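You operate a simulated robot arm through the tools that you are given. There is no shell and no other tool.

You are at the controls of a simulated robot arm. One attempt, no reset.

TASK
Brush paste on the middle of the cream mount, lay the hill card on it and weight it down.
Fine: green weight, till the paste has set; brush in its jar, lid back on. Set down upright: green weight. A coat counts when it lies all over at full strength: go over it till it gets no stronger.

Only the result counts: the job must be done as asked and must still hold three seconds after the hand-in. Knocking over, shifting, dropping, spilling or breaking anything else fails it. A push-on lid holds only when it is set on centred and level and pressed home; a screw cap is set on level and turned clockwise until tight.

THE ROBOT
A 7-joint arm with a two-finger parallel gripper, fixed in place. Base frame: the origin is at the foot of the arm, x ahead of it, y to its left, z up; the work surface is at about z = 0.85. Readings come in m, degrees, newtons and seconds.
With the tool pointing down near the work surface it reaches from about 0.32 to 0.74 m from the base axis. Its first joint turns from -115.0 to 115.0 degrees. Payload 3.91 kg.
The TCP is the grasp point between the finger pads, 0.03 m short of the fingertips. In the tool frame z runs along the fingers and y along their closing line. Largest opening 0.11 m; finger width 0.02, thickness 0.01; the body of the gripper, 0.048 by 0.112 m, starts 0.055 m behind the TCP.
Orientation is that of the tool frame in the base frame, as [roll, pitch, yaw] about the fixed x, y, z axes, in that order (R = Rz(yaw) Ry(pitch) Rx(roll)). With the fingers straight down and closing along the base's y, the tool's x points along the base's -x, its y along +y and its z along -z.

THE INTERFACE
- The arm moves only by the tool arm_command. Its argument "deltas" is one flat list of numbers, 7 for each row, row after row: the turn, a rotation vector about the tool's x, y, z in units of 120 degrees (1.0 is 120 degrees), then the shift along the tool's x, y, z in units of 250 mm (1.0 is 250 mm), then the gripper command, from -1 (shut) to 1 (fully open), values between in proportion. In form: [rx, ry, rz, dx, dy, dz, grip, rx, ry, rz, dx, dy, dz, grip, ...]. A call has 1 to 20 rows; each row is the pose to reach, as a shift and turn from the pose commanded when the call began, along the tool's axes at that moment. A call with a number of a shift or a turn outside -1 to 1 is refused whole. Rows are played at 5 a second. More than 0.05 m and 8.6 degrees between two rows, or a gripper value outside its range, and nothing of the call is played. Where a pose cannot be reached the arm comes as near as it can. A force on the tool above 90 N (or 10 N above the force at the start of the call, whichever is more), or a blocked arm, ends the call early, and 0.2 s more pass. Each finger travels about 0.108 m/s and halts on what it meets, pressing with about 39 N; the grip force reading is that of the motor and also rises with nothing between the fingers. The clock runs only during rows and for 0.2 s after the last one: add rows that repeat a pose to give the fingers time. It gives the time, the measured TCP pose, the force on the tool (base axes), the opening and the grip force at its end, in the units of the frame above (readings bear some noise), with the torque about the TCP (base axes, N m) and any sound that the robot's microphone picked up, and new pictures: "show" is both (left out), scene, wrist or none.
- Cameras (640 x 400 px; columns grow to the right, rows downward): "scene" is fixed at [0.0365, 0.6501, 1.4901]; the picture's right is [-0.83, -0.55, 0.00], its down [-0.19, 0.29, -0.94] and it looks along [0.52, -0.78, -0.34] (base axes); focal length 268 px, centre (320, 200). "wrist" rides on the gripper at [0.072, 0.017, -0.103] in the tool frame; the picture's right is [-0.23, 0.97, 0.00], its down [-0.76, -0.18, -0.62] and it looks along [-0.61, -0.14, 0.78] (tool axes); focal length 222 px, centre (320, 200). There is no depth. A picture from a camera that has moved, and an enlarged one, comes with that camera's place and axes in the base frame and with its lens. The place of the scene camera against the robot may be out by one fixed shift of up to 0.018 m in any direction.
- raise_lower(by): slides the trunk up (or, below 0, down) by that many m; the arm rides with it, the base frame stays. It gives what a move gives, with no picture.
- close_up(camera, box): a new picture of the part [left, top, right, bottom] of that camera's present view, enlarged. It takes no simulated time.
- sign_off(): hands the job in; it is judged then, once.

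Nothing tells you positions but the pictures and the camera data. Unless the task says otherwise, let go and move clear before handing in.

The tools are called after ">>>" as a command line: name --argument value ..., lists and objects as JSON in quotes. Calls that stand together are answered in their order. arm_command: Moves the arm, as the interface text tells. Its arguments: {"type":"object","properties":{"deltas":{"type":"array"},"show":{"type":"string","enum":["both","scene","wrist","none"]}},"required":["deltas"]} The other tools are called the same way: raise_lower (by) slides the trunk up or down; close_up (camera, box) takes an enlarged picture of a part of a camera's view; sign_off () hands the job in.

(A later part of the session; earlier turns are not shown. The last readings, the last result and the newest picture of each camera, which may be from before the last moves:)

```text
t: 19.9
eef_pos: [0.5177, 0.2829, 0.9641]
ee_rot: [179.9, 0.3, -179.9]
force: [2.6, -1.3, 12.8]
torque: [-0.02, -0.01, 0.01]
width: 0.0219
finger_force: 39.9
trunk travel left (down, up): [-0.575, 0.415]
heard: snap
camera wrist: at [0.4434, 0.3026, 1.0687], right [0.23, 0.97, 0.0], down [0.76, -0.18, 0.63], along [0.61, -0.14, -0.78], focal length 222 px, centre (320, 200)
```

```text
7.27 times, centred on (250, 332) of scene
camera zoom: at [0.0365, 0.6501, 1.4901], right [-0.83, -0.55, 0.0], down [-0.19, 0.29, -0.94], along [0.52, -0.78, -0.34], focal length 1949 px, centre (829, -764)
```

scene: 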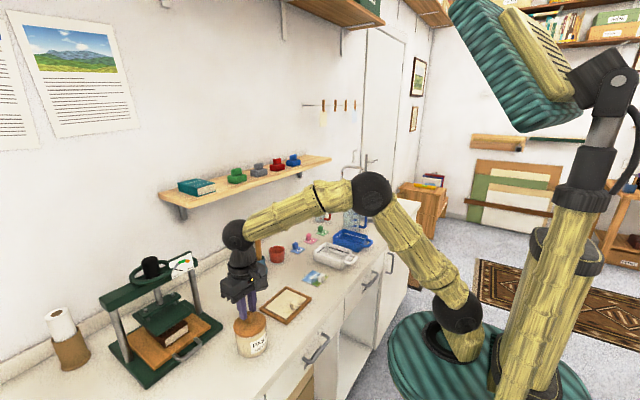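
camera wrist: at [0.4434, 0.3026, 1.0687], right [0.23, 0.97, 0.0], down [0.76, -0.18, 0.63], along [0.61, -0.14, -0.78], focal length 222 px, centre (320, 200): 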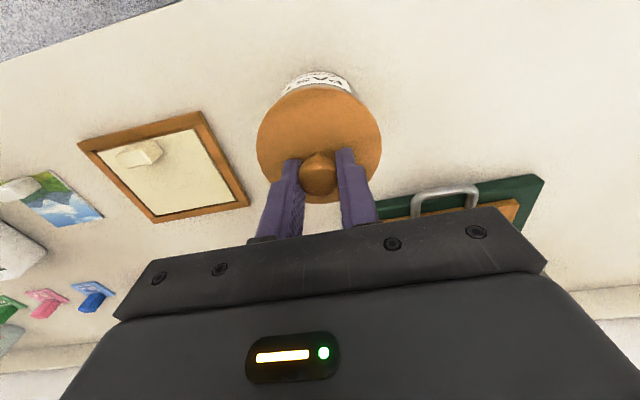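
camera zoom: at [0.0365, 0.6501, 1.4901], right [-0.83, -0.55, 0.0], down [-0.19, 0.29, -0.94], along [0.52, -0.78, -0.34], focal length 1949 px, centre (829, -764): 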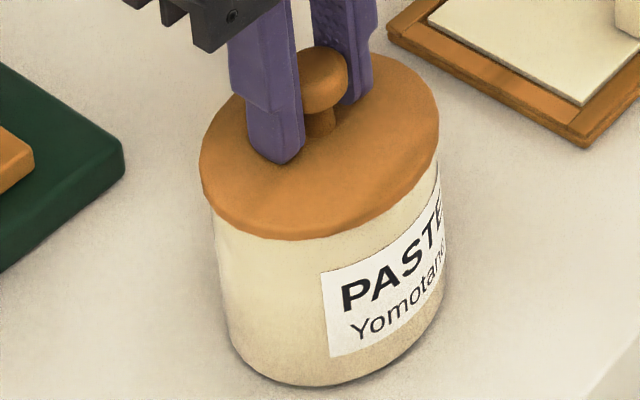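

>>> arm_command --deltas '[0, 0, 0, 0, 0, -0.01, -1, 0, 0, 0, 0, 0, -0.02, -1, 0, 0, 0, 0, 0, -0.03, -1, 0, 0, 0, 0, 0, -0.04, -1, 0, 0, 0, 0, 0, -0.05, -1]' --show "none"

>>> close_up --camera "scene" --box '[225, 305, 275, 360]'

```text
t: 21.1
eef_pos: [0.5165, 0.2845, 0.9765]
ee_rot: [179.9, 0.1, -179.9]
force: [0.5, 0.9, -1.0]
torque: [0.0, 0.05, 0.0]
width: 0.022
finger_force: 38.8
trunk travel left (down, up): [-0.575, 0.415]
heard: snap
```

```text
7.27 times, centred on (250, 332) of scene
camera zoom: at [0.0365, 0.6501, 1.4901], right [-0.83, -0.55, 0.0], down [-0.19, 0.29, -0.94], along [0.52, -0.78, -0.34], focal length 1949 px, centre (829, -764)
```

zoom: 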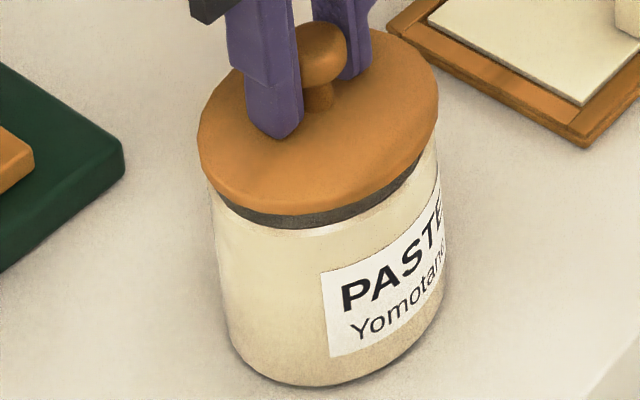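

The lid has snapped off and is rising with the gripper. I'll lift it clear slowly.

>>> arm_command --deltas '[0, 0, 0, 0, 0, -0.03, -1, 0, 0, 0, 0, 0, -0.07, -1, 0, 0, 0, 0, 0, -0.13, -1, 0, 0, 0, 0, 0, -0.19, -1, 0, 0, 0, 0, 0, -0.25, -1]' --show "both"

>>> close_up --camera "scene" --box '[215, 270, 285, 360]'

```text
t: 22.3
eef_pos: [0.5183, 0.2838, 1.0386]
ee_rot: [180.0, 0.2, -179.8]
force: [-0.4, 0.0, -0.5]
torque: [0.04, 0.0, 0.02]
width: 0.022
finger_force: 39.0
trunk travel left (down, up): [-0.575, 0.415]
camera wrist: at [0.4434, 0.3022, 1.1431], right [0.23, 0.97, 0.0], down [0.76, -0.18, 0.62], along [0.61, -0.14, -0.78], focal length 222 px, centre (320, 200)
```

scene: 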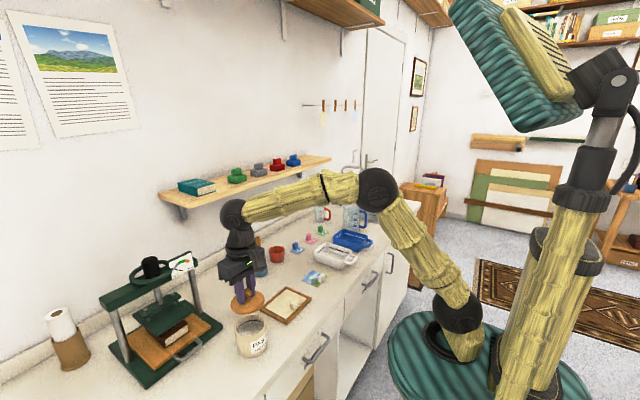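
wrist: 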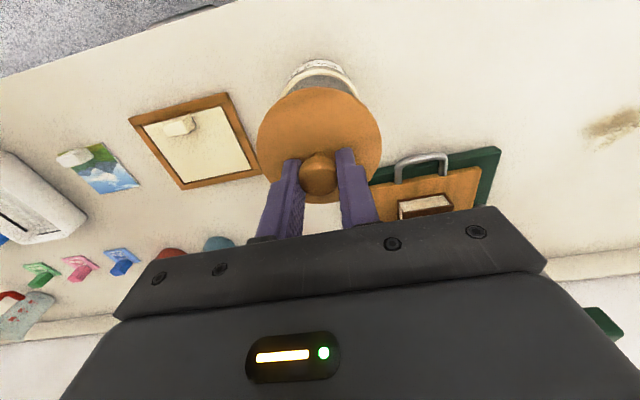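

```text
4.44 times, centred on (250, 315) of scene
camera zoom: at [0.0365, 0.6501, 1.4901], right [-0.83, -0.55, 0.0], down [-0.19, 0.29, -0.94], along [0.52, -0.78, -0.34], focal length 1191 px, centre (631, -311)
```

zoom: 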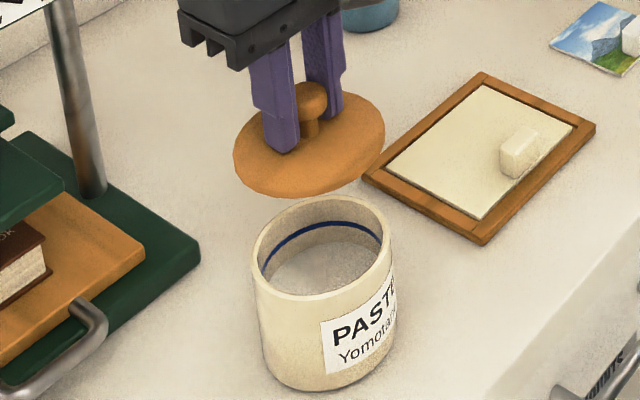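

The pot is open; the paste level can be examined later. I'll carry the lid to a clear patch left of the pot, about (0.485, 0.41).

>>> arm_command --deltas '[0, 0, 0, 0.03, 0.13, 0, -1, 0, 0, 0, 0.06, 0.26, 0, -1, 0, 0, 0, 0.1, 0.39, 0, -1, 0, 0, 0, 0.13, 0.51, 0, -1, 0, 0, 0, 0.13, 0.51, 0, -1]' --show "both"

>>> close_up --camera "scene" --box '[205, 280, 305, 380]'

>>> close_up --camera "wrist" --box '[100, 40, 300, 200]'

```text
t: 23.5
eef_pos: [0.4854, 0.4125, 1.0394]
ee_rot: [-179.9, 0.0, -180.0]
force: [-0.3, 0.2, 0.1]
torque: [0.0, -0.02, 0.05]
width: 0.0224
finger_force: 39.0
trunk travel left (down, up): [-0.575, 0.415]
camera wrist: at [0.4103, 0.4301, 1.1444], right [0.23, 0.97, 0.0], down [0.76, -0.18, 0.62], along [0.61, -0.14, -0.78], focal length 222 px, centre (320, 200)
```

scene: 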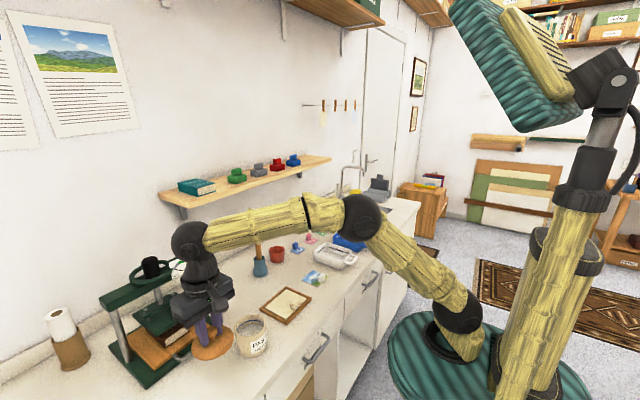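
wrist: 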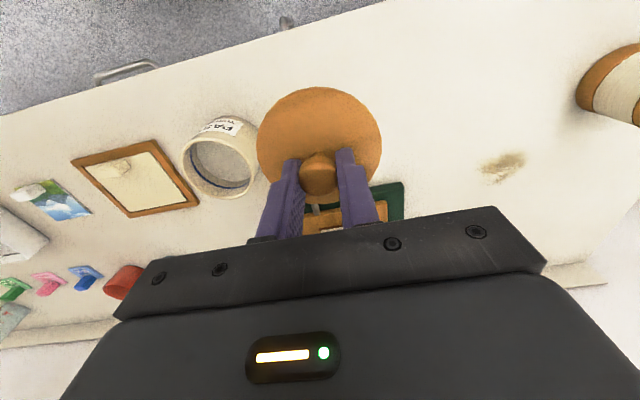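

```text
4.00 times, centred on (255, 330) of scene
camera zoom: at [0.0365, 0.6501, 1.4901], right [-0.83, -0.55, 0.0], down [-0.19, 0.29, -0.94], along [0.52, -0.78, -0.34], focal length 1072 px, centre (580, -320)
```

zoom: 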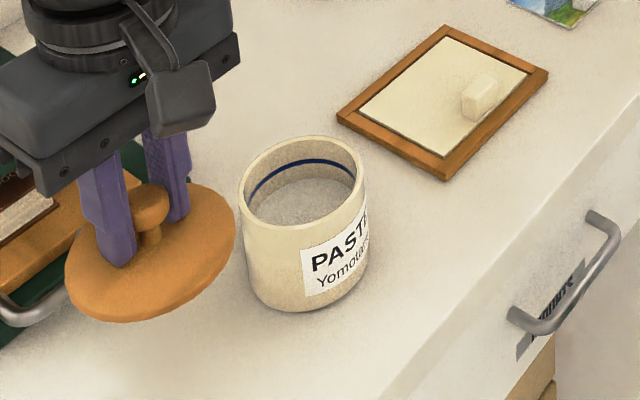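

```text
2.50 times, centred on (200, 120) of wrist
camera zoom: at [0.4103, 0.4301, 1.1444], right [0.23, 0.97, 0.0], down [0.76, -0.18, 0.62], along [0.61, -0.14, -0.78], focal length 555 px, centre (620, 400)
```

zoom: 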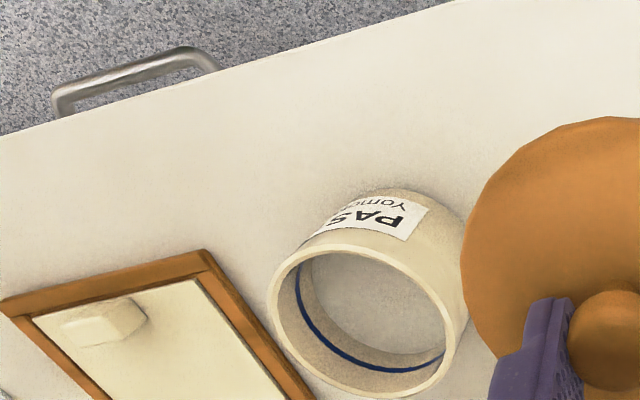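

>>> arm_command --deltas '[0, 0, 0, 0, 0, 0.15, -1, 0, 0, 0, 0, 0, 0.3, -1, 0, 0, 0, 0, 0, 0.42, -1, 0, 0, 0, 0, 0, 0.48, -1, 0, 0, 0, 0, 0, 0.5, -1, 0, 0, 0, 0, 0, 0.51, -1, 0, 0, 0, 0, 0, 0.51, -1]' --show "both"

>>> close_up --camera "scene" --box '[160, 310, 260, 400]'

```text
t: 25.1
eef_pos: [0.4844, 0.4107, 0.9103]
ee_rot: [180.0, 0.1, -179.9]
force: [0.7, -0.1, -0.1]
torque: [0.01, -0.01, -0.02]
width: 0.0224
finger_force: 39.3
trunk travel left (down, up): [-0.575, 0.415]
camera wrist: at [0.411, 0.4292, 1.0156], right [0.23, 0.97, 0.0], down [0.76, -0.18, 0.62], along [0.61, -0.14, -0.78], focal length 222 px, centre (320, 200)
```

scene: 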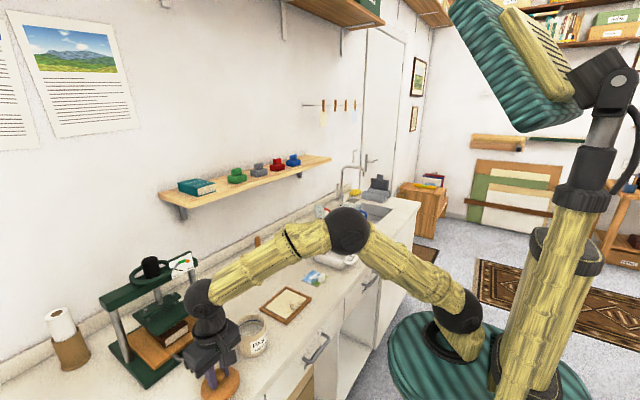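
wrist: 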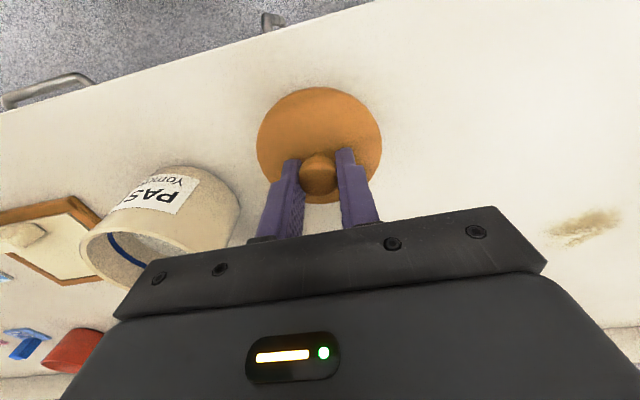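

```text
4.44 times, centred on (210, 355) of scene
camera zoom: at [0.0365, 0.6501, 1.4901], right [-0.83, -0.55, 0.0], down [-0.19, 0.29, -0.94], along [0.52, -0.78, -0.34], focal length 1191 px, centre (809, -489)
```

zoom: 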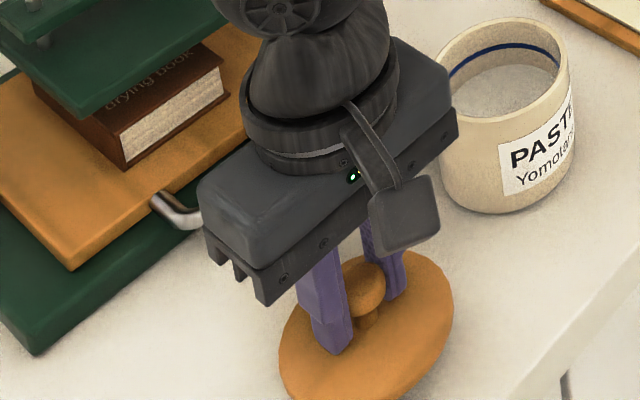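

>>> arm_command --deltas '[0, 0, 0, 0, 0, 0.01, -1, 0, 0, 0, 0, 0, 0.02, -1, 0, 0, 0, 0, 0, 0.03, -1, 0, 0, 0, 0, 0, 0.03, -1]' --show "none"

>>> close_up --camera "scene" --box '[180, 340, 260, 400]'

```text
t: 26.1
eef_pos: [0.4845, 0.4124, 0.9043]
ee_rot: [-179.9, 0.0, -179.9]
force: [-0.3, -0.2, -1.4]
torque: [0.03, 0.01, 0.03]
width: 0.0223
finger_force: 39.2
trunk travel left (down, up): [-0.575, 0.415]
```

```text
6.67 times, centred on (220, 370) of scene
camera zoom: at [0.0365, 0.6501, 1.4901], right [-0.83, -0.55, 0.0], down [-0.19, 0.29, -0.94], along [0.52, -0.78, -0.34], focal length 1787 px, centre (987, -933)
```

zoom: 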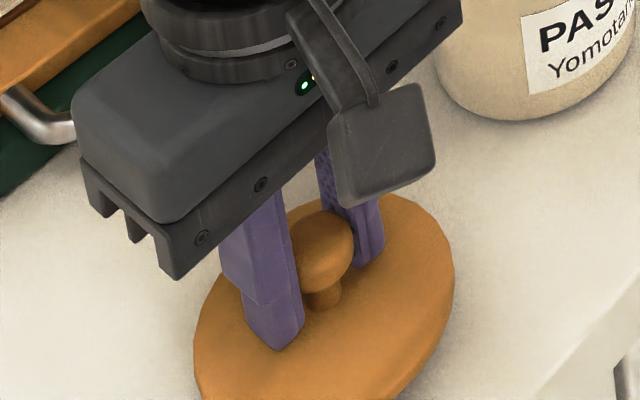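

>>> arm_command --deltas '[0, 0, 0, 0, 0, 0.008, -1, 0, 0, 0, 0, 0, 0.016, -1, 0, 0, 0, 0, 0, 0.016, -1]' --show "none"

>>> arm_command --deltas '[0, 0, 0, 0, 0, 0.008, -1, 0, 0, 0, 0, 0, 0.008, -1]' --show "none"

```text
t: 26.9
eef_pos: [0.4845, 0.4123, 0.8997]
ee_rot: [180.0, 0.1, -179.9]
force: [0.1, 0.1, -0.7]
torque: [0.01, 0.01, 0.0]
width: 0.0222
finger_force: 39.0
trunk travel left (down, up): [-0.575, 0.415]
```

```text
t: 27.5
eef_pos: [0.4849, 0.4116, 0.8967]
ee_rot: [-180.0, 0.0, -180.0]
force: [-0.7, -0.3, -0.6]
torque: [0.02, 0.02, -0.01]
width: 0.0221
finger_force: 39.0
trunk travel left (down, up): [-0.575, 0.415]
```

>>> arm_command --deltas '[0, 0, 0, 0, 0, 0.008, -1, 0, 0, 0, 0, 0, 0.008, -1]' --show "none"

>>> arm_command --deltas '[0, 0, 0, 0, 0, 0.008, -1, 0, 0, 0, 0, 0, 0.008, -1]' --show "none"

>>> close_up --camera "scene" --box '[180, 340, 260, 400]'

```text
t: 28.1
eef_pos: [0.485, 0.4128, 0.8958]
ee_rot: [-179.9, 0.1, -179.9]
force: [0.2, -0.2, -0.5]
torque: [0.0, -0.01, 0.0]
width: 0.0221
finger_force: 39.5
trunk travel left (down, up): [-0.575, 0.415]
```

```text
t: 28.7
eef_pos: [0.4832, 0.413, 0.8938]
ee_rot: [180.0, 0.0, -180.0]
force: [-0.8, 0.6, -0.9]
torque: [0.03, 0.03, 0.02]
width: 0.0223
finger_force: 39.3
trunk travel left (down, up): [-0.575, 0.415]
```

```text
6.67 times, centred on (220, 370) of scene
camera zoom: at [0.0365, 0.6501, 1.4901], right [-0.83, -0.55, 0.0], down [-0.19, 0.29, -0.94], along [0.52, -0.78, -0.34], focal length 1787 px, centre (987, -933)
```

zoom: 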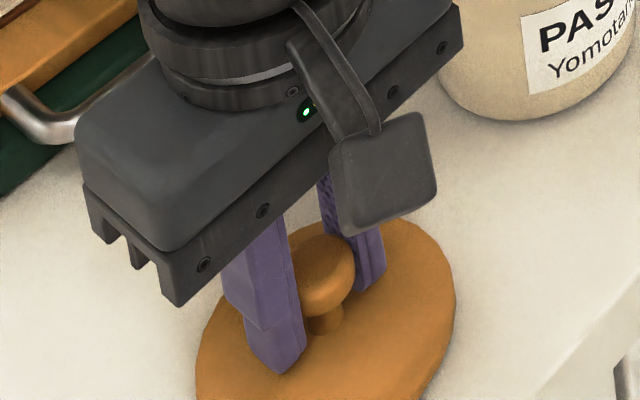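

>>> arm_command --deltas '[0, 0, 0, 0, 0, 0.008, -1, 0, 0, 0, 0, 0, 0.008, -1]' --show "none"

>>> arm_command --deltas '[0, 0, 0, 0, 0, 0.008, -1, 0, 0, 0, 0, 0, 0.008, -1]' --show "none"

>>> arm_command --deltas '[0, 0, 0, 0, 0, 0.006, -1, 0, 0, 0, 0, 0, 0.006, -1]' --show "none"

```text
t: 29.3
eef_pos: [0.4855, 0.413, 0.8919]
ee_rot: [-179.9, 0.1, -179.9]
force: [-0.5, -0.5, -0.2]
torque: [0.01, -0.01, -0.02]
width: 0.0223
finger_force: 38.7
trunk travel left (down, up): [-0.575, 0.415]
```

```text
t: 29.9
eef_pos: [0.4856, 0.4127, 0.8894]
ee_rot: [-180.0, 0.0, -179.9]
force: [0.6, -0.5, -0.5]
torque: [0.01, 0.02, -0.02]
width: 0.0221
finger_force: 39.3
trunk travel left (down, up): [-0.575, 0.415]
```

```text
t: 30.5
eef_pos: [0.4842, 0.4132, 0.8887]
ee_rot: [179.8, 0.2, -179.9]
force: [0.6, 0.3, 6.0]
torque: [-0.02, 0.03, 0.03]
width: 0.0219
finger_force: 38.9
trunk travel left (down, up): [-0.575, 0.415]
```

Lid touches the table (6 N). I release it and lift away.

>>> arm_command --deltas '[0, 0, 0, 0, 0, 0, 0, 0, 0, 0, 0, 0, 0, 0, 0, 0, 0, 0, 0, -0.1, 0, 0, 0, 0, 0, 0, -0.25, 0, 0, 0, 0, 0, 0, -0.42, 0, 0, 0, 0, 0, 0, -0.6, 0, 0, 0, 0, 0, 0, -0.6, 0]' --show "both"

>>> close_up --camera "scene" --box '[160, 310, 280, 400]'

>>> close_up --camera "wrist" --box '[100, 40, 400, 220]'

```text
t: 32.1
eef_pos: [0.4876, 0.415, 1.0383]
ee_rot: [-180.0, 0.1, -179.9]
force: [-0.2, -0.3, -0.6]
torque: [0.01, 0.0, 0.02]
width: 0.0551
finger_force: 0.1
trunk travel left (down, up): [-0.575, 0.415]
camera wrist: at [0.4131, 0.432, 1.143], right [0.23, 0.97, 0.0], down [0.76, -0.18, 0.62], along [0.61, -0.14, -0.78], focal length 222 px, centre (320, 200)
```

scene: 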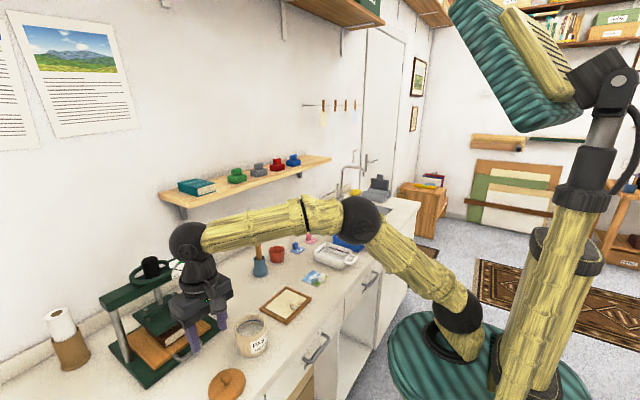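
wrist: 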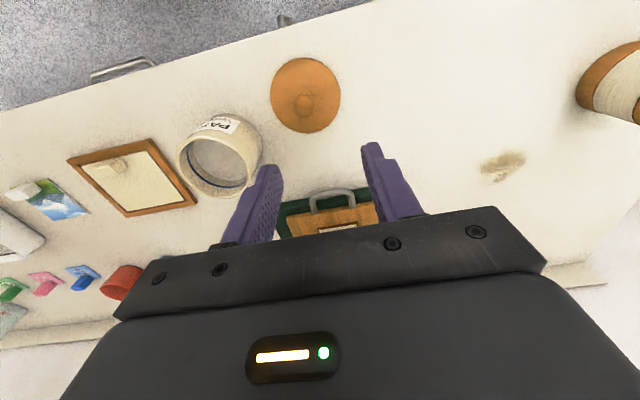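

```text
4.44 times, centred on (220, 355) of scene
camera zoom: at [0.0365, 0.6501, 1.4901], right [-0.83, -0.55, 0.0], down [-0.19, 0.29, -0.94], along [0.52, -0.78, -0.34], focal length 1191 px, centre (764, -489)
```

zoom: 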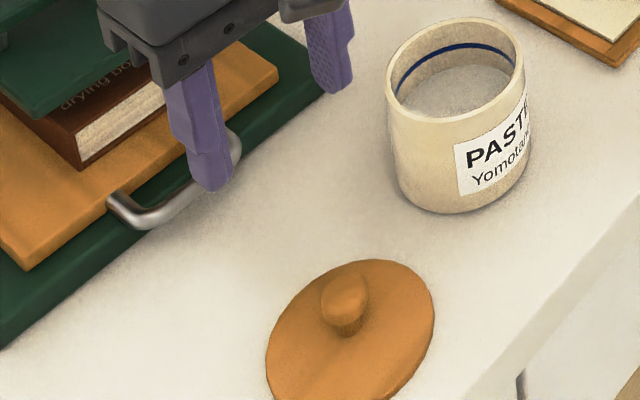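

```text
2.13 times, centred on (250, 130) of wrist
camera zoom: at [0.4131, 0.432, 1.143], right [0.23, 0.97, 0.0], down [0.76, -0.18, 0.62], along [0.61, -0.14, -0.78], focal length 474 px, centre (469, 349)
```

zoom: 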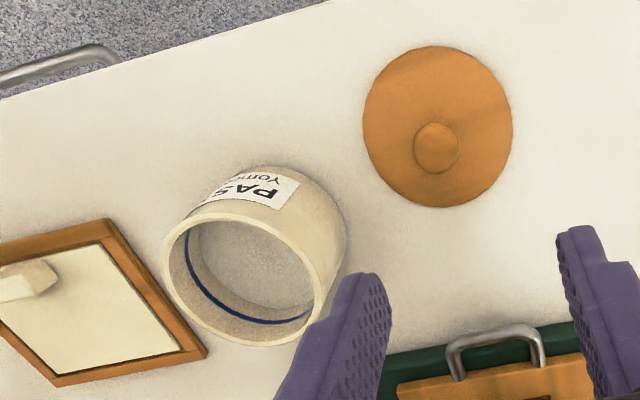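

Lid is down flat at about (0.485, 0.413). Next I go to look at the brush in its blue jar near (0.735, 0.033).

>>> arm_command --deltas '[0, 0, 0, 0, -0.12, -0.1, 0, 0, 0, 0, -0.04, -0.3, -0.2, 0, 0, 0, 0, -0.08, -0.48, -0.25, 0, 0, 0, 0, -0.12, -0.66, -0.25, 0, 0, 0, 0, -0.16, -0.84, -0.25, 0, 0, 0, 0, -0.2, -0.98, -0.25, 0]' --show "none"

>>> arm_command --deltas '[0, 0, 0, -0.06, -0.15, 0, 0, 0, 0, 0, -0.12, -0.3, 0, 0, 0, 0, 0, -0.18, -0.44, 0, 0, 0, 0, 0, -0.24, -0.54, 0, 0, 0, 0, 0, -0.24, -0.54, 0, 0]' --show "both"

>>> close_up --camera "wrist" --box '[220, 60, 420, 230]'

```text
refused: row 2 steps farther than a row can; nothing moved
```

```text
t: 33.3
eef_pos: [0.5464, 0.278, 1.0384]
ee_rot: [180.0, 0.1, -179.9]
force: [-0.5, 0.5, -0.1]
torque: [0.02, -0.03, -0.03]
width: 0.0547
finger_force: 0.1
trunk travel left (down, up): [-0.575, 0.415]
camera wrist: at [0.4734, 0.2955, 1.1429], right [0.23, 0.97, 0.0], down [0.76, -0.18, 0.62], along [0.61, -0.14, -0.78], focal length 222 px, centre (320, 200)
```

scene: 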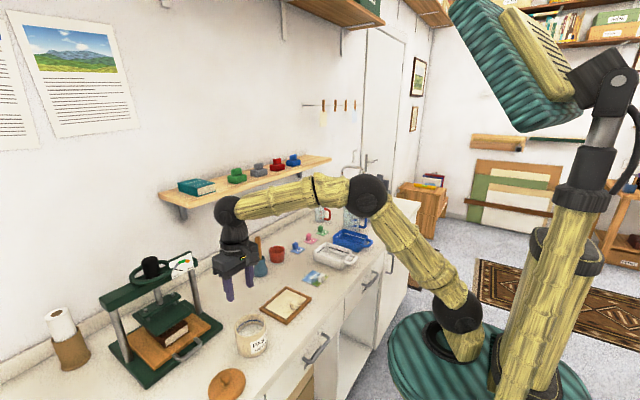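
wrist: 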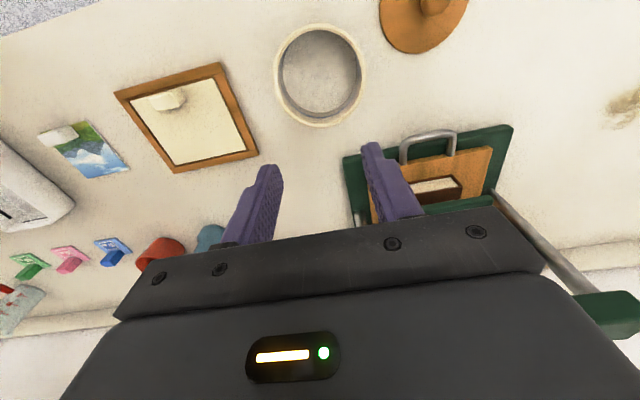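

```text
2.35 times, centred on (320, 145) of wrist
camera zoom: at [0.4734, 0.2955, 1.1429], right [0.23, 0.97, 0.0], down [0.76, -0.18, 0.62], along [0.61, -0.14, -0.78], focal length 523 px, centre (320, 329)
```

zoom: 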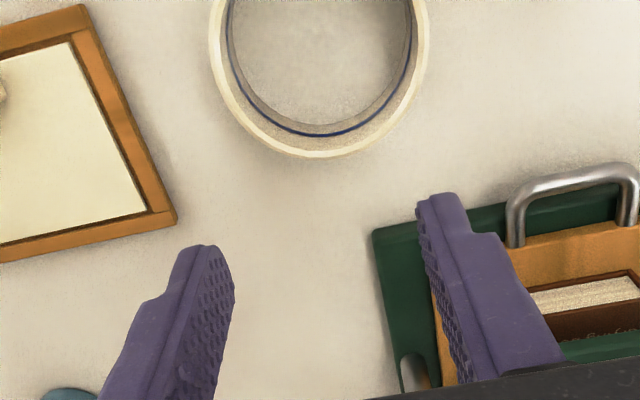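

>>> close_up --camera "wrist" --box '[260, 10, 380, 140]'

```text
3.08 times, centred on (320, 75) of wrist
camera zoom: at [0.4734, 0.2955, 1.1429], right [0.23, 0.97, 0.0], down [0.76, -0.18, 0.62], along [0.61, -0.14, -0.78], focal length 684 px, centre (320, 585)
```

zoom: 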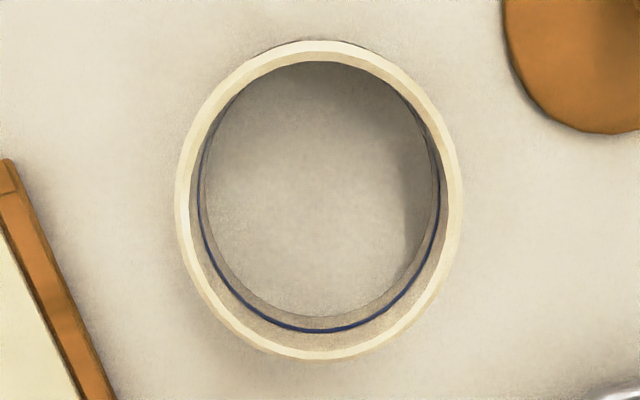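

>>> arm_command --deltas '[0, 0, 0, -0.049, -0.162, -0.055, 0, 0, 0, 0, -0.098, -0.324, -0.11, 0, 0, 0, 0, -0.147, -0.486, -0.165, 0, 0, 0, 0, -0.196, -0.648, -0.22, 0, 0, 0, 0, -0.245, -0.81, -0.275, 0, 0, 0, 0, -0.294, -0.97, -0.33, 0, 0, 0, 0, -0.294, -0.97, -0.33, 0]' --show "both"

>>> close_up --camera "wrist" --box '[240, 80, 400, 230]'

```text
t: 34.9
eef_pos: [0.6193, 0.0327, 1.1212]
ee_rot: [180.0, 0.2, -179.8]
force: [0.5, -0.2, 0.0]
torque: [0.0, -0.01, 0.0]
width: 0.0552
finger_force: 0.1
trunk travel left (down, up): [-0.575, 0.415]
camera wrist: at [0.5448, 0.0516, 1.2246], right [0.23, 0.97, 0.0], down [0.76, -0.18, 0.62], along [0.61, -0.14, -0.78], focal length 222 px, centre (320, 200)
```

scene: 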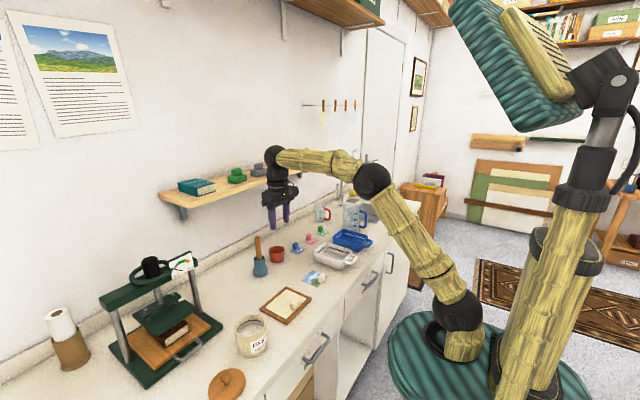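
wrist: 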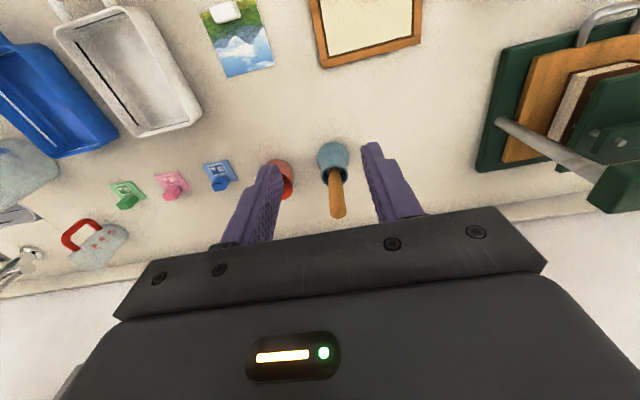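

```text
2.67 times, centred on (320, 155) of wrist
camera zoom: at [0.5448, 0.0516, 1.2246], right [0.23, 0.97, 0.0], down [0.76, -0.18, 0.62], along [0.61, -0.14, -0.78], focal length 592 px, centre (320, 320)
```

zoom: 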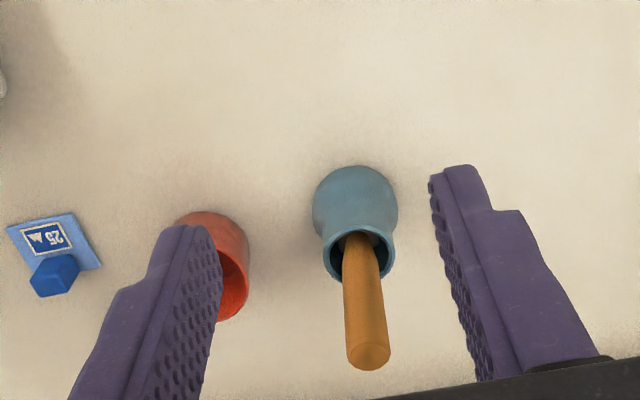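

Brush handle stands at about (0.739, 0.031), top about 1.01. I'll tilt the tool 30° forward for reach, holding short of the handle.

>>> arm_command --deltas '[0, -0.06, 0, -0.04, 0, 0.02, 0, 0, -0.12, 0, -0.08, 0, 0.05, 0, 0, -0.18, 0, -0.12, 0, 0.08, 0, 0, -0.25, 0, -0.16, -0.005, 0.1, 0, 0, -0.25, 0, -0.2, -0.008, 0.13, 0, 0, -0.25, 0, -0.2, -0.008, 0.13, 0]' --show "both"

>>> close_up --camera "wrist" --box '[220, 80, 420, 230]'

>>> close_up --camera "scene" --box '[210, 170, 310, 290]'

```text
t: 36.3
eef_pos: [0.6679, 0.0333, 1.0888]
ee_rot: [-179.9, 30.1, -179.9]
force: [-0.9, 0.1, 0.6]
torque: [0.0, -0.01, -0.01]
width: 0.0553
finger_force: 0.0
trunk travel left (down, up): [-0.575, 0.415]
camera wrist: at [0.5518, 0.0511, 1.142], right [0.2, 0.97, 0.11], down [0.35, -0.18, 0.92], along [0.92, -0.14, -0.37], focal length 222 px, centre (320, 200)
```

scene: 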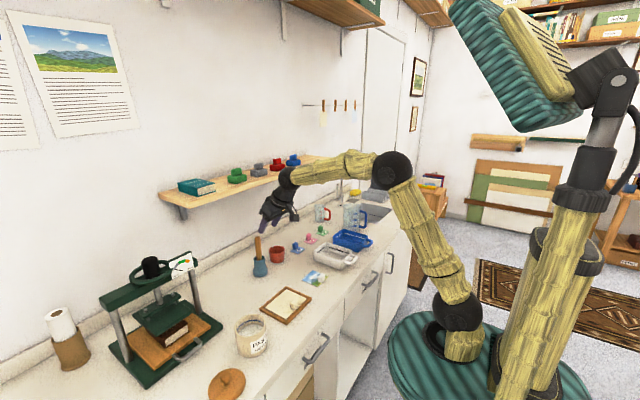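
wrist: 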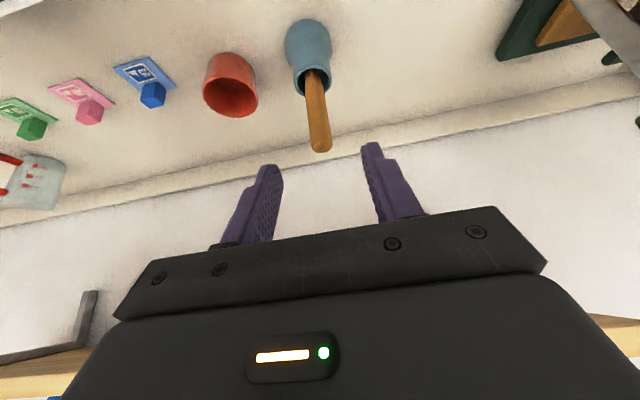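

```text
2.67 times, centred on (320, 155) of wrist
camera zoom: at [0.5518, 0.0511, 1.142], right [0.2, 0.97, 0.11], down [0.35, -0.18, 0.92], along [0.92, -0.14, -0.37], focal length 592 px, centre (320, 320)
```

zoom: 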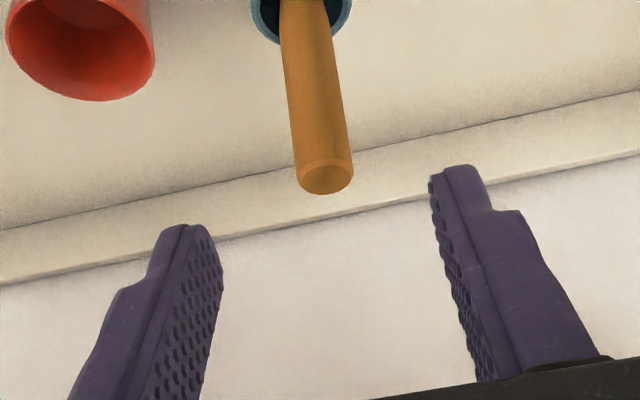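

```text
3.33 times, centred on (260, 230) of scene
camera zoom: at [0.0365, 0.6501, 1.4901], right [-0.83, -0.55, 0.0], down [-0.19, 0.29, -0.94], along [0.52, -0.78, -0.34], focal length 893 px, centre (520, 100)
```

zoom: 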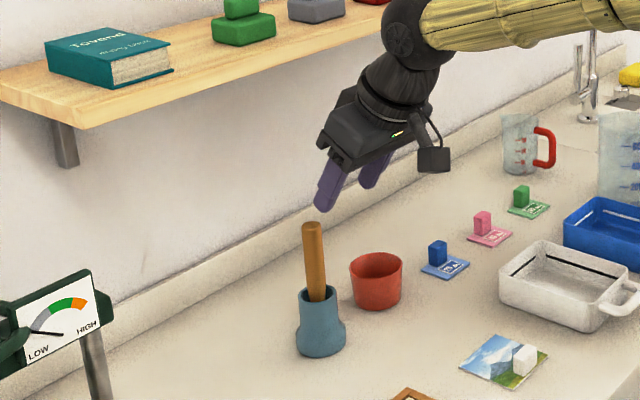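

>>> arm_command --deltas '[0, 0, 0, -0.035, -0.01, 0.12, 0, 0, 0, 0, -0.035, -0.01, 0.25, 0, 0, 0, 0, -0.035, -0.01, 0.38, 0, 0, 0, 0, -0.035, -0.01, 0.509, 0, 0, 0, 0, -0.035, -0.01, 0.509, 0]' --show "both"

>>> close_up --camera "wrist" --box '[220, 80, 420, 230]'

>>> close_up --camera "scene" --box '[210, 190, 310, 290]'

```text
t: 37.5
eef_pos: [0.74, 0.0327, 0.9817]
ee_rot: [179.9, 30.0, 179.9]
force: [-0.7, -0.9, -0.6]
torque: [0.03, 0.02, -0.01]
width: 0.0552
finger_force: 0.0
trunk travel left (down, up): [-0.575, 0.415]
camera wrist: at [0.6243, 0.0499, 1.0357], right [0.2, 0.97, 0.11], down [0.35, -0.18, 0.92], along [0.92, -0.14, -0.37], focal length 222 px, centre (320, 200)
```

scene: 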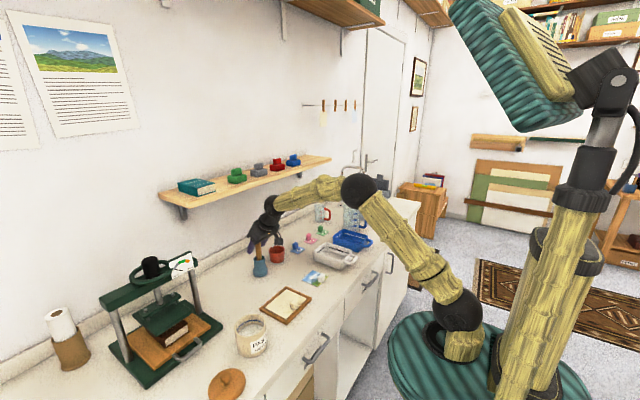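
wrist: 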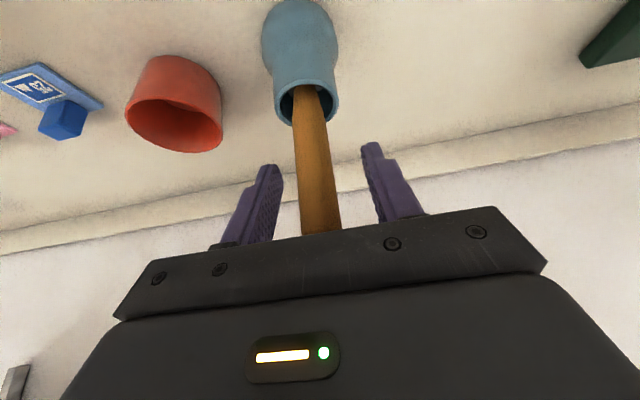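

```text
2.67 times, centred on (320, 155) of wrist
camera zoom: at [0.6243, 0.0499, 1.0357], right [0.2, 0.97, 0.11], down [0.35, -0.18, 0.92], along [0.92, -0.14, -0.37], focal length 592 px, centre (320, 320)
```

zoom: 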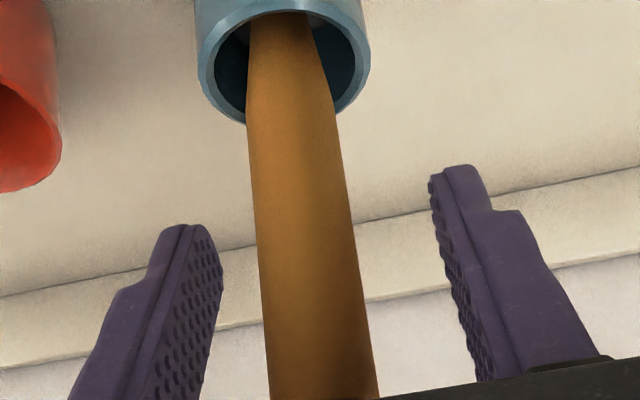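

```text
4.00 times, centred on (260, 240) of scene
camera zoom: at [0.0365, 0.6501, 1.4901], right [-0.83, -0.55, 0.0], down [-0.19, 0.29, -0.94], along [0.52, -0.78, -0.34], focal length 1072 px, centre (560, 40)
```

zoom: 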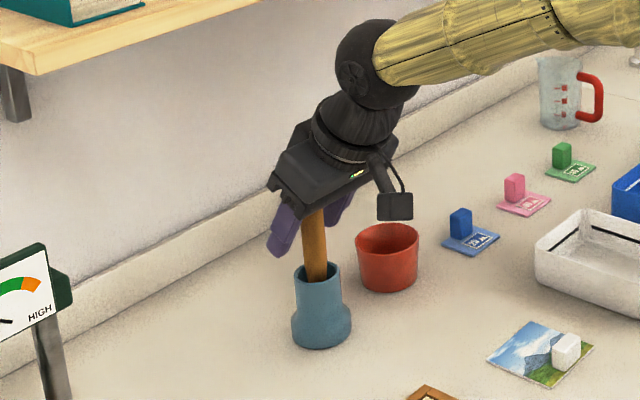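

>>> arm_command --deltas '[0, 0, 0, 0, -0.006, 0, 0, 0, 0, 0, 0, -0.006, 0, -0.6, 0, 0, 0, 0, -0.006, 0, -1, 0, 0, 0, 0, -0.006, 0, -1, 0, 0, 0, 0, -0.006, 0, -1]' --show "wrist"

>>> close_up --camera "scene" --box '[210, 190, 310, 290]'

```text
t: 38.7
eef_pos: [0.7397, 0.0295, 0.9815]
ee_rot: [-180.0, 30.1, 180.0]
force: [-0.4, 1.3, 0.1]
torque: [0.02, -0.01, 0.02]
width: 0.0203
finger_force: 38.7
trunk travel left (down, up): [-0.575, 0.415]
camera wrist: at [0.6244, 0.0477, 1.0361], right [0.2, 0.97, 0.11], down [0.35, -0.18, 0.92], along [0.92, -0.14, -0.37], focal length 222 px, centre (320, 200)
```

wrist: 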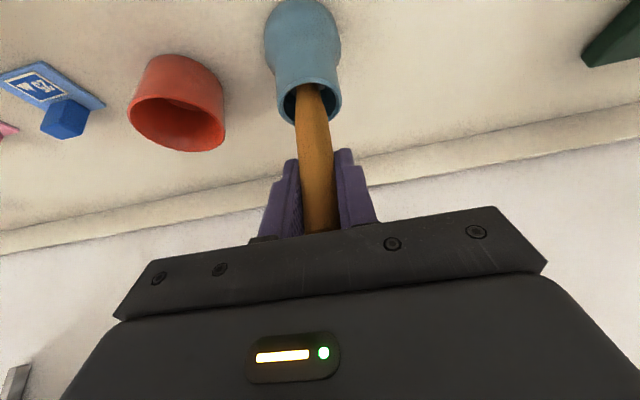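

```text
4.00 times, centred on (260, 240) of scene
camera zoom: at [0.0365, 0.6501, 1.4901], right [-0.83, -0.55, 0.0], down [-0.19, 0.29, -0.94], along [0.52, -0.78, -0.34], focal length 1072 px, centre (560, 40)
```

zoom: 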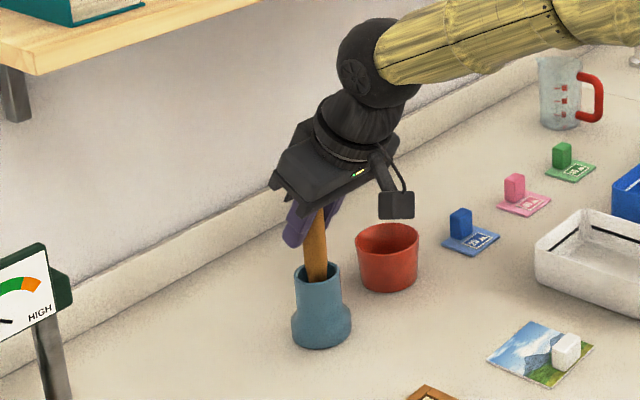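

Brush gripped (2 cm wide handle). I lift straight up with the trunk so the brush leaves the jar vertically.

>>> raise_lower --by 0.03

>>> close_up --camera "scene" --box '[210, 190, 310, 290]'

```text
t: 39.5
eef_pos: [0.7393, 0.0295, 1.0116]
ee_rot: [-179.9, 30.0, 179.9]
force: [0.6, -0.4, 0.6]
torque: [0.02, -0.02, 0.0]
width: 0.0204
finger_force: 38.9
trunk travel left (down, up): [-0.605, 0.385]
```

```text
4.00 times, centred on (260, 240) of scene
camera zoom: at [0.0365, 0.6501, 1.4901], right [-0.83, -0.55, 0.0], down [-0.19, 0.29, -0.94], along [0.52, -0.78, -0.34], focal length 1072 px, centre (560, 40)
```

zoom: 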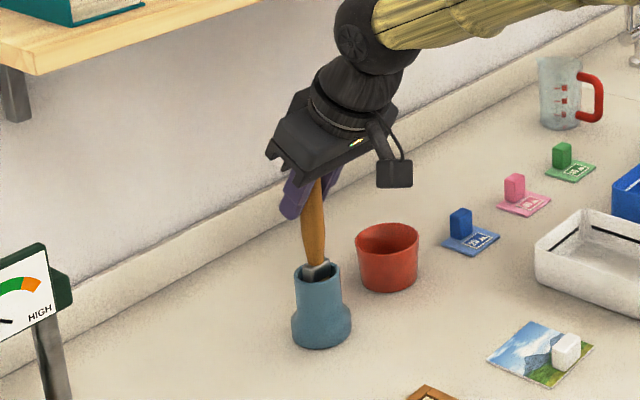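

>>> raise_lower --by 0.12

>>> close_up --camera "scene" --box '[200, 170, 320, 290]'

>>> close_up --camera "wrist" --box '[200, 0, 440, 220]'

```text
t: 41.0
eef_pos: [0.7402, 0.0297, 1.1309]
ee_rot: [179.9, 30.1, 179.9]
force: [0.8, 0.8, -0.7]
torque: [-0.03, -0.03, -0.06]
width: 0.0203
finger_force: 38.9
trunk travel left (down, up): [-0.725, 0.265]
```

```text
3.33 times, centred on (260, 230) of scene
camera zoom: at [0.0365, 0.6501, 1.4901], right [-0.83, -0.55, 0.0], down [-0.19, 0.29, -0.94], along [0.52, -0.78, -0.34], focal length 893 px, centre (520, 100)
```

zoom: 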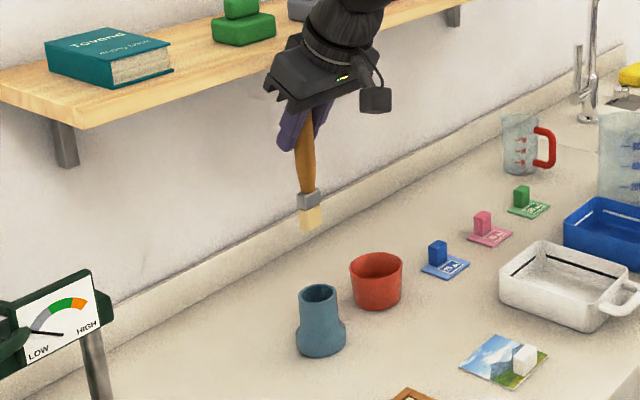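

```text
1.82 times, centred on (320, 110) of wrist
camera zoom: at [0.6245, 0.0477, 1.186], right [0.2, 0.97, 0.11], down [0.35, -0.18, 0.92], along [0.92, -0.14, -0.37], focal length 404 px, centre (320, 364)
```

zoom: 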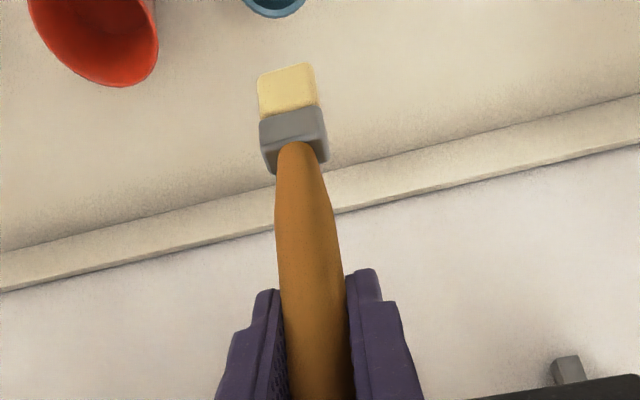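

Brush is out: flat bristles about 24 mm wide, tip about 0.13 m below the TCP. I carry it towards the pot.

>>> arm_command --deltas '[0, 0, 0, 0.104, 0.06, -0.06, -1, 0, 0, 0, 0.208, 0.15, -0.12, -1, 0, 0, 0, 0.312, 0.27, -0.18, -1, 0, 0, 0, 0.416, 0.38, -0.24, -1, 0, 0, 0, 0.52, 0.48, -0.3, -1]' --show "none"

```text
t: 42.2
eef_pos: [0.5915, 0.1499, 1.1333]
ee_rot: [179.9, 30.1, 180.0]
force: [0.6, 0.3, -0.4]
torque: [0.0, -0.01, -0.02]
width: 0.0203
finger_force: 38.8
trunk travel left (down, up): [-0.725, 0.265]
```

>>> arm_command --deltas '[0, 0, 0, 0.07, 0.135, -0.03, -1, 0, 0, 0, 0.14, 0.27, -0.06, -1, 0, 0, 0, 0.21, 0.4, -0.09, -1, 0, 0, 0, 0.285, 0.538, -0.118, -1, 0, 0, 0, 0.285, 0.538, -0.118, -1]' --show "both"

>>> close_up --camera "wrist" --box '[200, 0, 440, 220]'

>>> close_up --camera "scene" --box '[190, 230, 310, 370]'

```text
t: 43.4
eef_pos: [0.5132, 0.2844, 1.123]
ee_rot: [179.9, 30.0, -180.0]
force: [-0.4, -0.4, -0.5]
torque: [0.0, 0.01, 0.01]
width: 0.0202
finger_force: 38.9
trunk travel left (down, up): [-0.725, 0.265]
camera wrist: at [0.3974, 0.3017, 1.1777], right [0.2, 0.97, 0.11], down [0.35, -0.18, 0.92], along [0.92, -0.14, -0.37], focal length 222 px, centre (320, 200)
```

scene: 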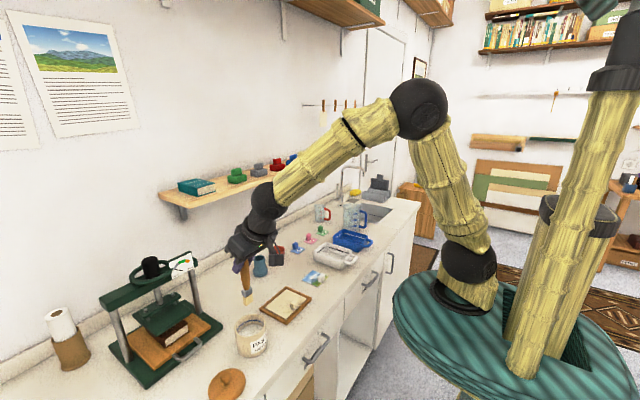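
wrist: 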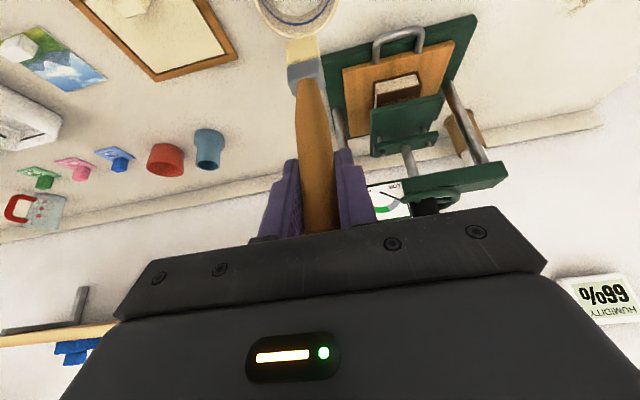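

```text
1.82 times, centred on (320, 110) of wrist
camera zoom: at [0.3974, 0.3017, 1.1777], right [0.2, 0.97, 0.11], down [0.35, -0.18, 0.92], along [0.92, -0.14, -0.37], focal length 404 px, centre (320, 364)
```

zoom: 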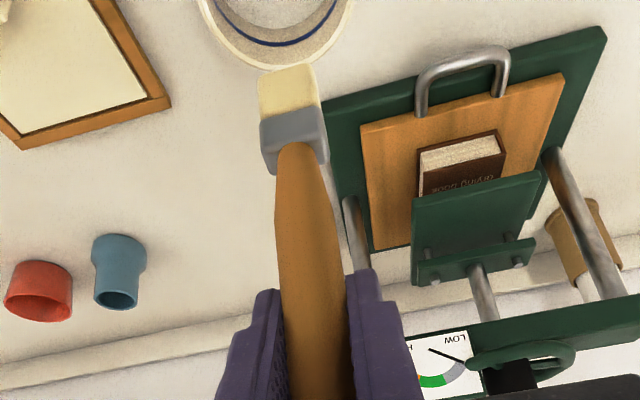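

```text
2.86 times, centred on (250, 300) of scene
camera zoom: at [0.0365, 0.6501, 1.4901], right [-0.83, -0.55, 0.0], down [-0.19, 0.29, -0.94], along [0.52, -0.78, -0.34], focal length 766 px, centre (520, -86)
```

zoom: 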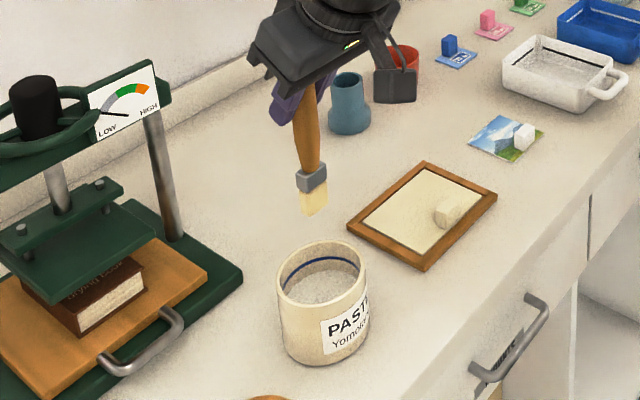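

>>> arm_command --deltas '[0, 0, 0, 0.06, 0.012, 0.1, -1, 0, 0, 0, 0.12, 0.012, 0.19, -1, 0, 0, 0, 0.18, 0.012, 0.29, -1, 0, 0, 0, 0.215, 0.012, 0.35, -1, 0, 0, 0, 0.234, 0.012, 0.382, -1, 0, 0, 0, 0.234, 0.012, 0.382, -1, 0, 0, 0, 0.234, 0.012, 0.382, -1]' --show "both"

>>> close_up --camera "scene" --box '[210, 270, 290, 370]'

>>> close_up --camera "wrist" --box '[200, 0, 440, 220]'

```text
t: 45.0
eef_pos: [0.5113, 0.2874, 1.0143]
ee_rot: [179.6, 30.6, 179.9]
force: [1.0, 0.1, 35.7]
torque: [0.03, -0.13, 0.05]
width: 0.0206
finger_force: 39.5
trunk travel left (down, up): [-0.725, 0.265]
camera wrist: at [0.394, 0.3047, 1.0673], right [0.19, 0.97, 0.12], down [0.34, -0.18, 0.92], along [0.92, -0.14, -0.37], focal length 222 px, centre (320, 200)
```

scene: 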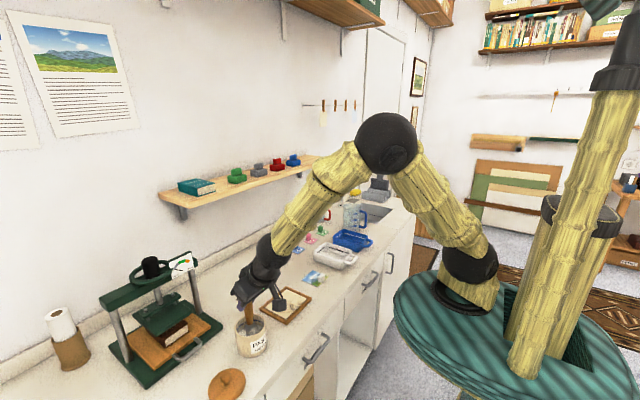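
wrist: 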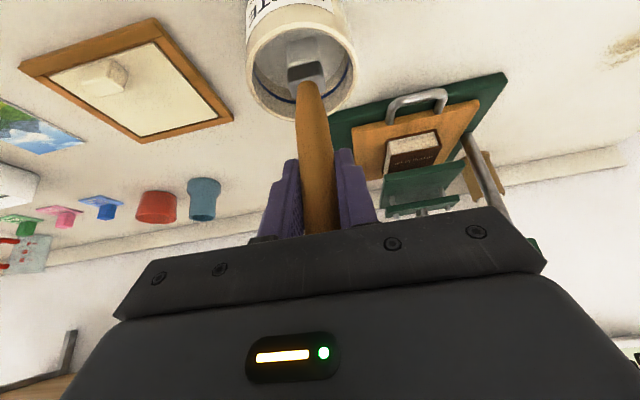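

```text
4.00 times, centred on (250, 320) of scene
camera zoom: at [0.0365, 0.6501, 1.4901], right [-0.83, -0.55, 0.0], down [-0.19, 0.29, -0.94], along [0.52, -0.78, -0.34], focal length 1072 px, centre (600, -280)
```

zoom: 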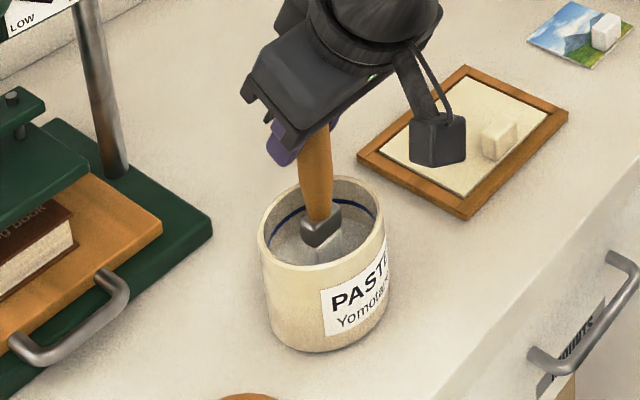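

```text
1.82 times, centred on (320, 110) of wrist
camera zoom: at [0.394, 0.3047, 1.0673], right [0.19, 0.97, 0.12], down [0.34, -0.18, 0.92], along [0.92, -0.14, -0.37], focal length 404 px, centre (320, 364)
```

zoom: 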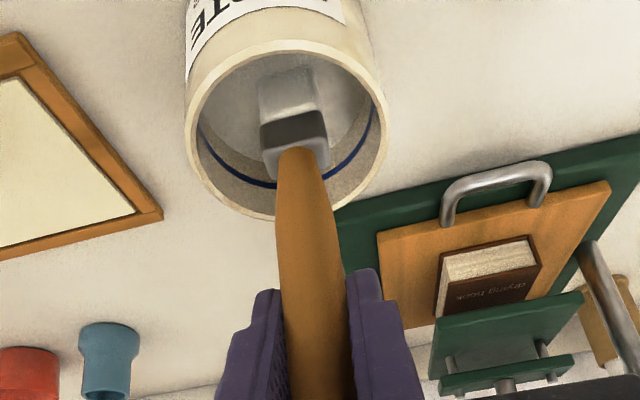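

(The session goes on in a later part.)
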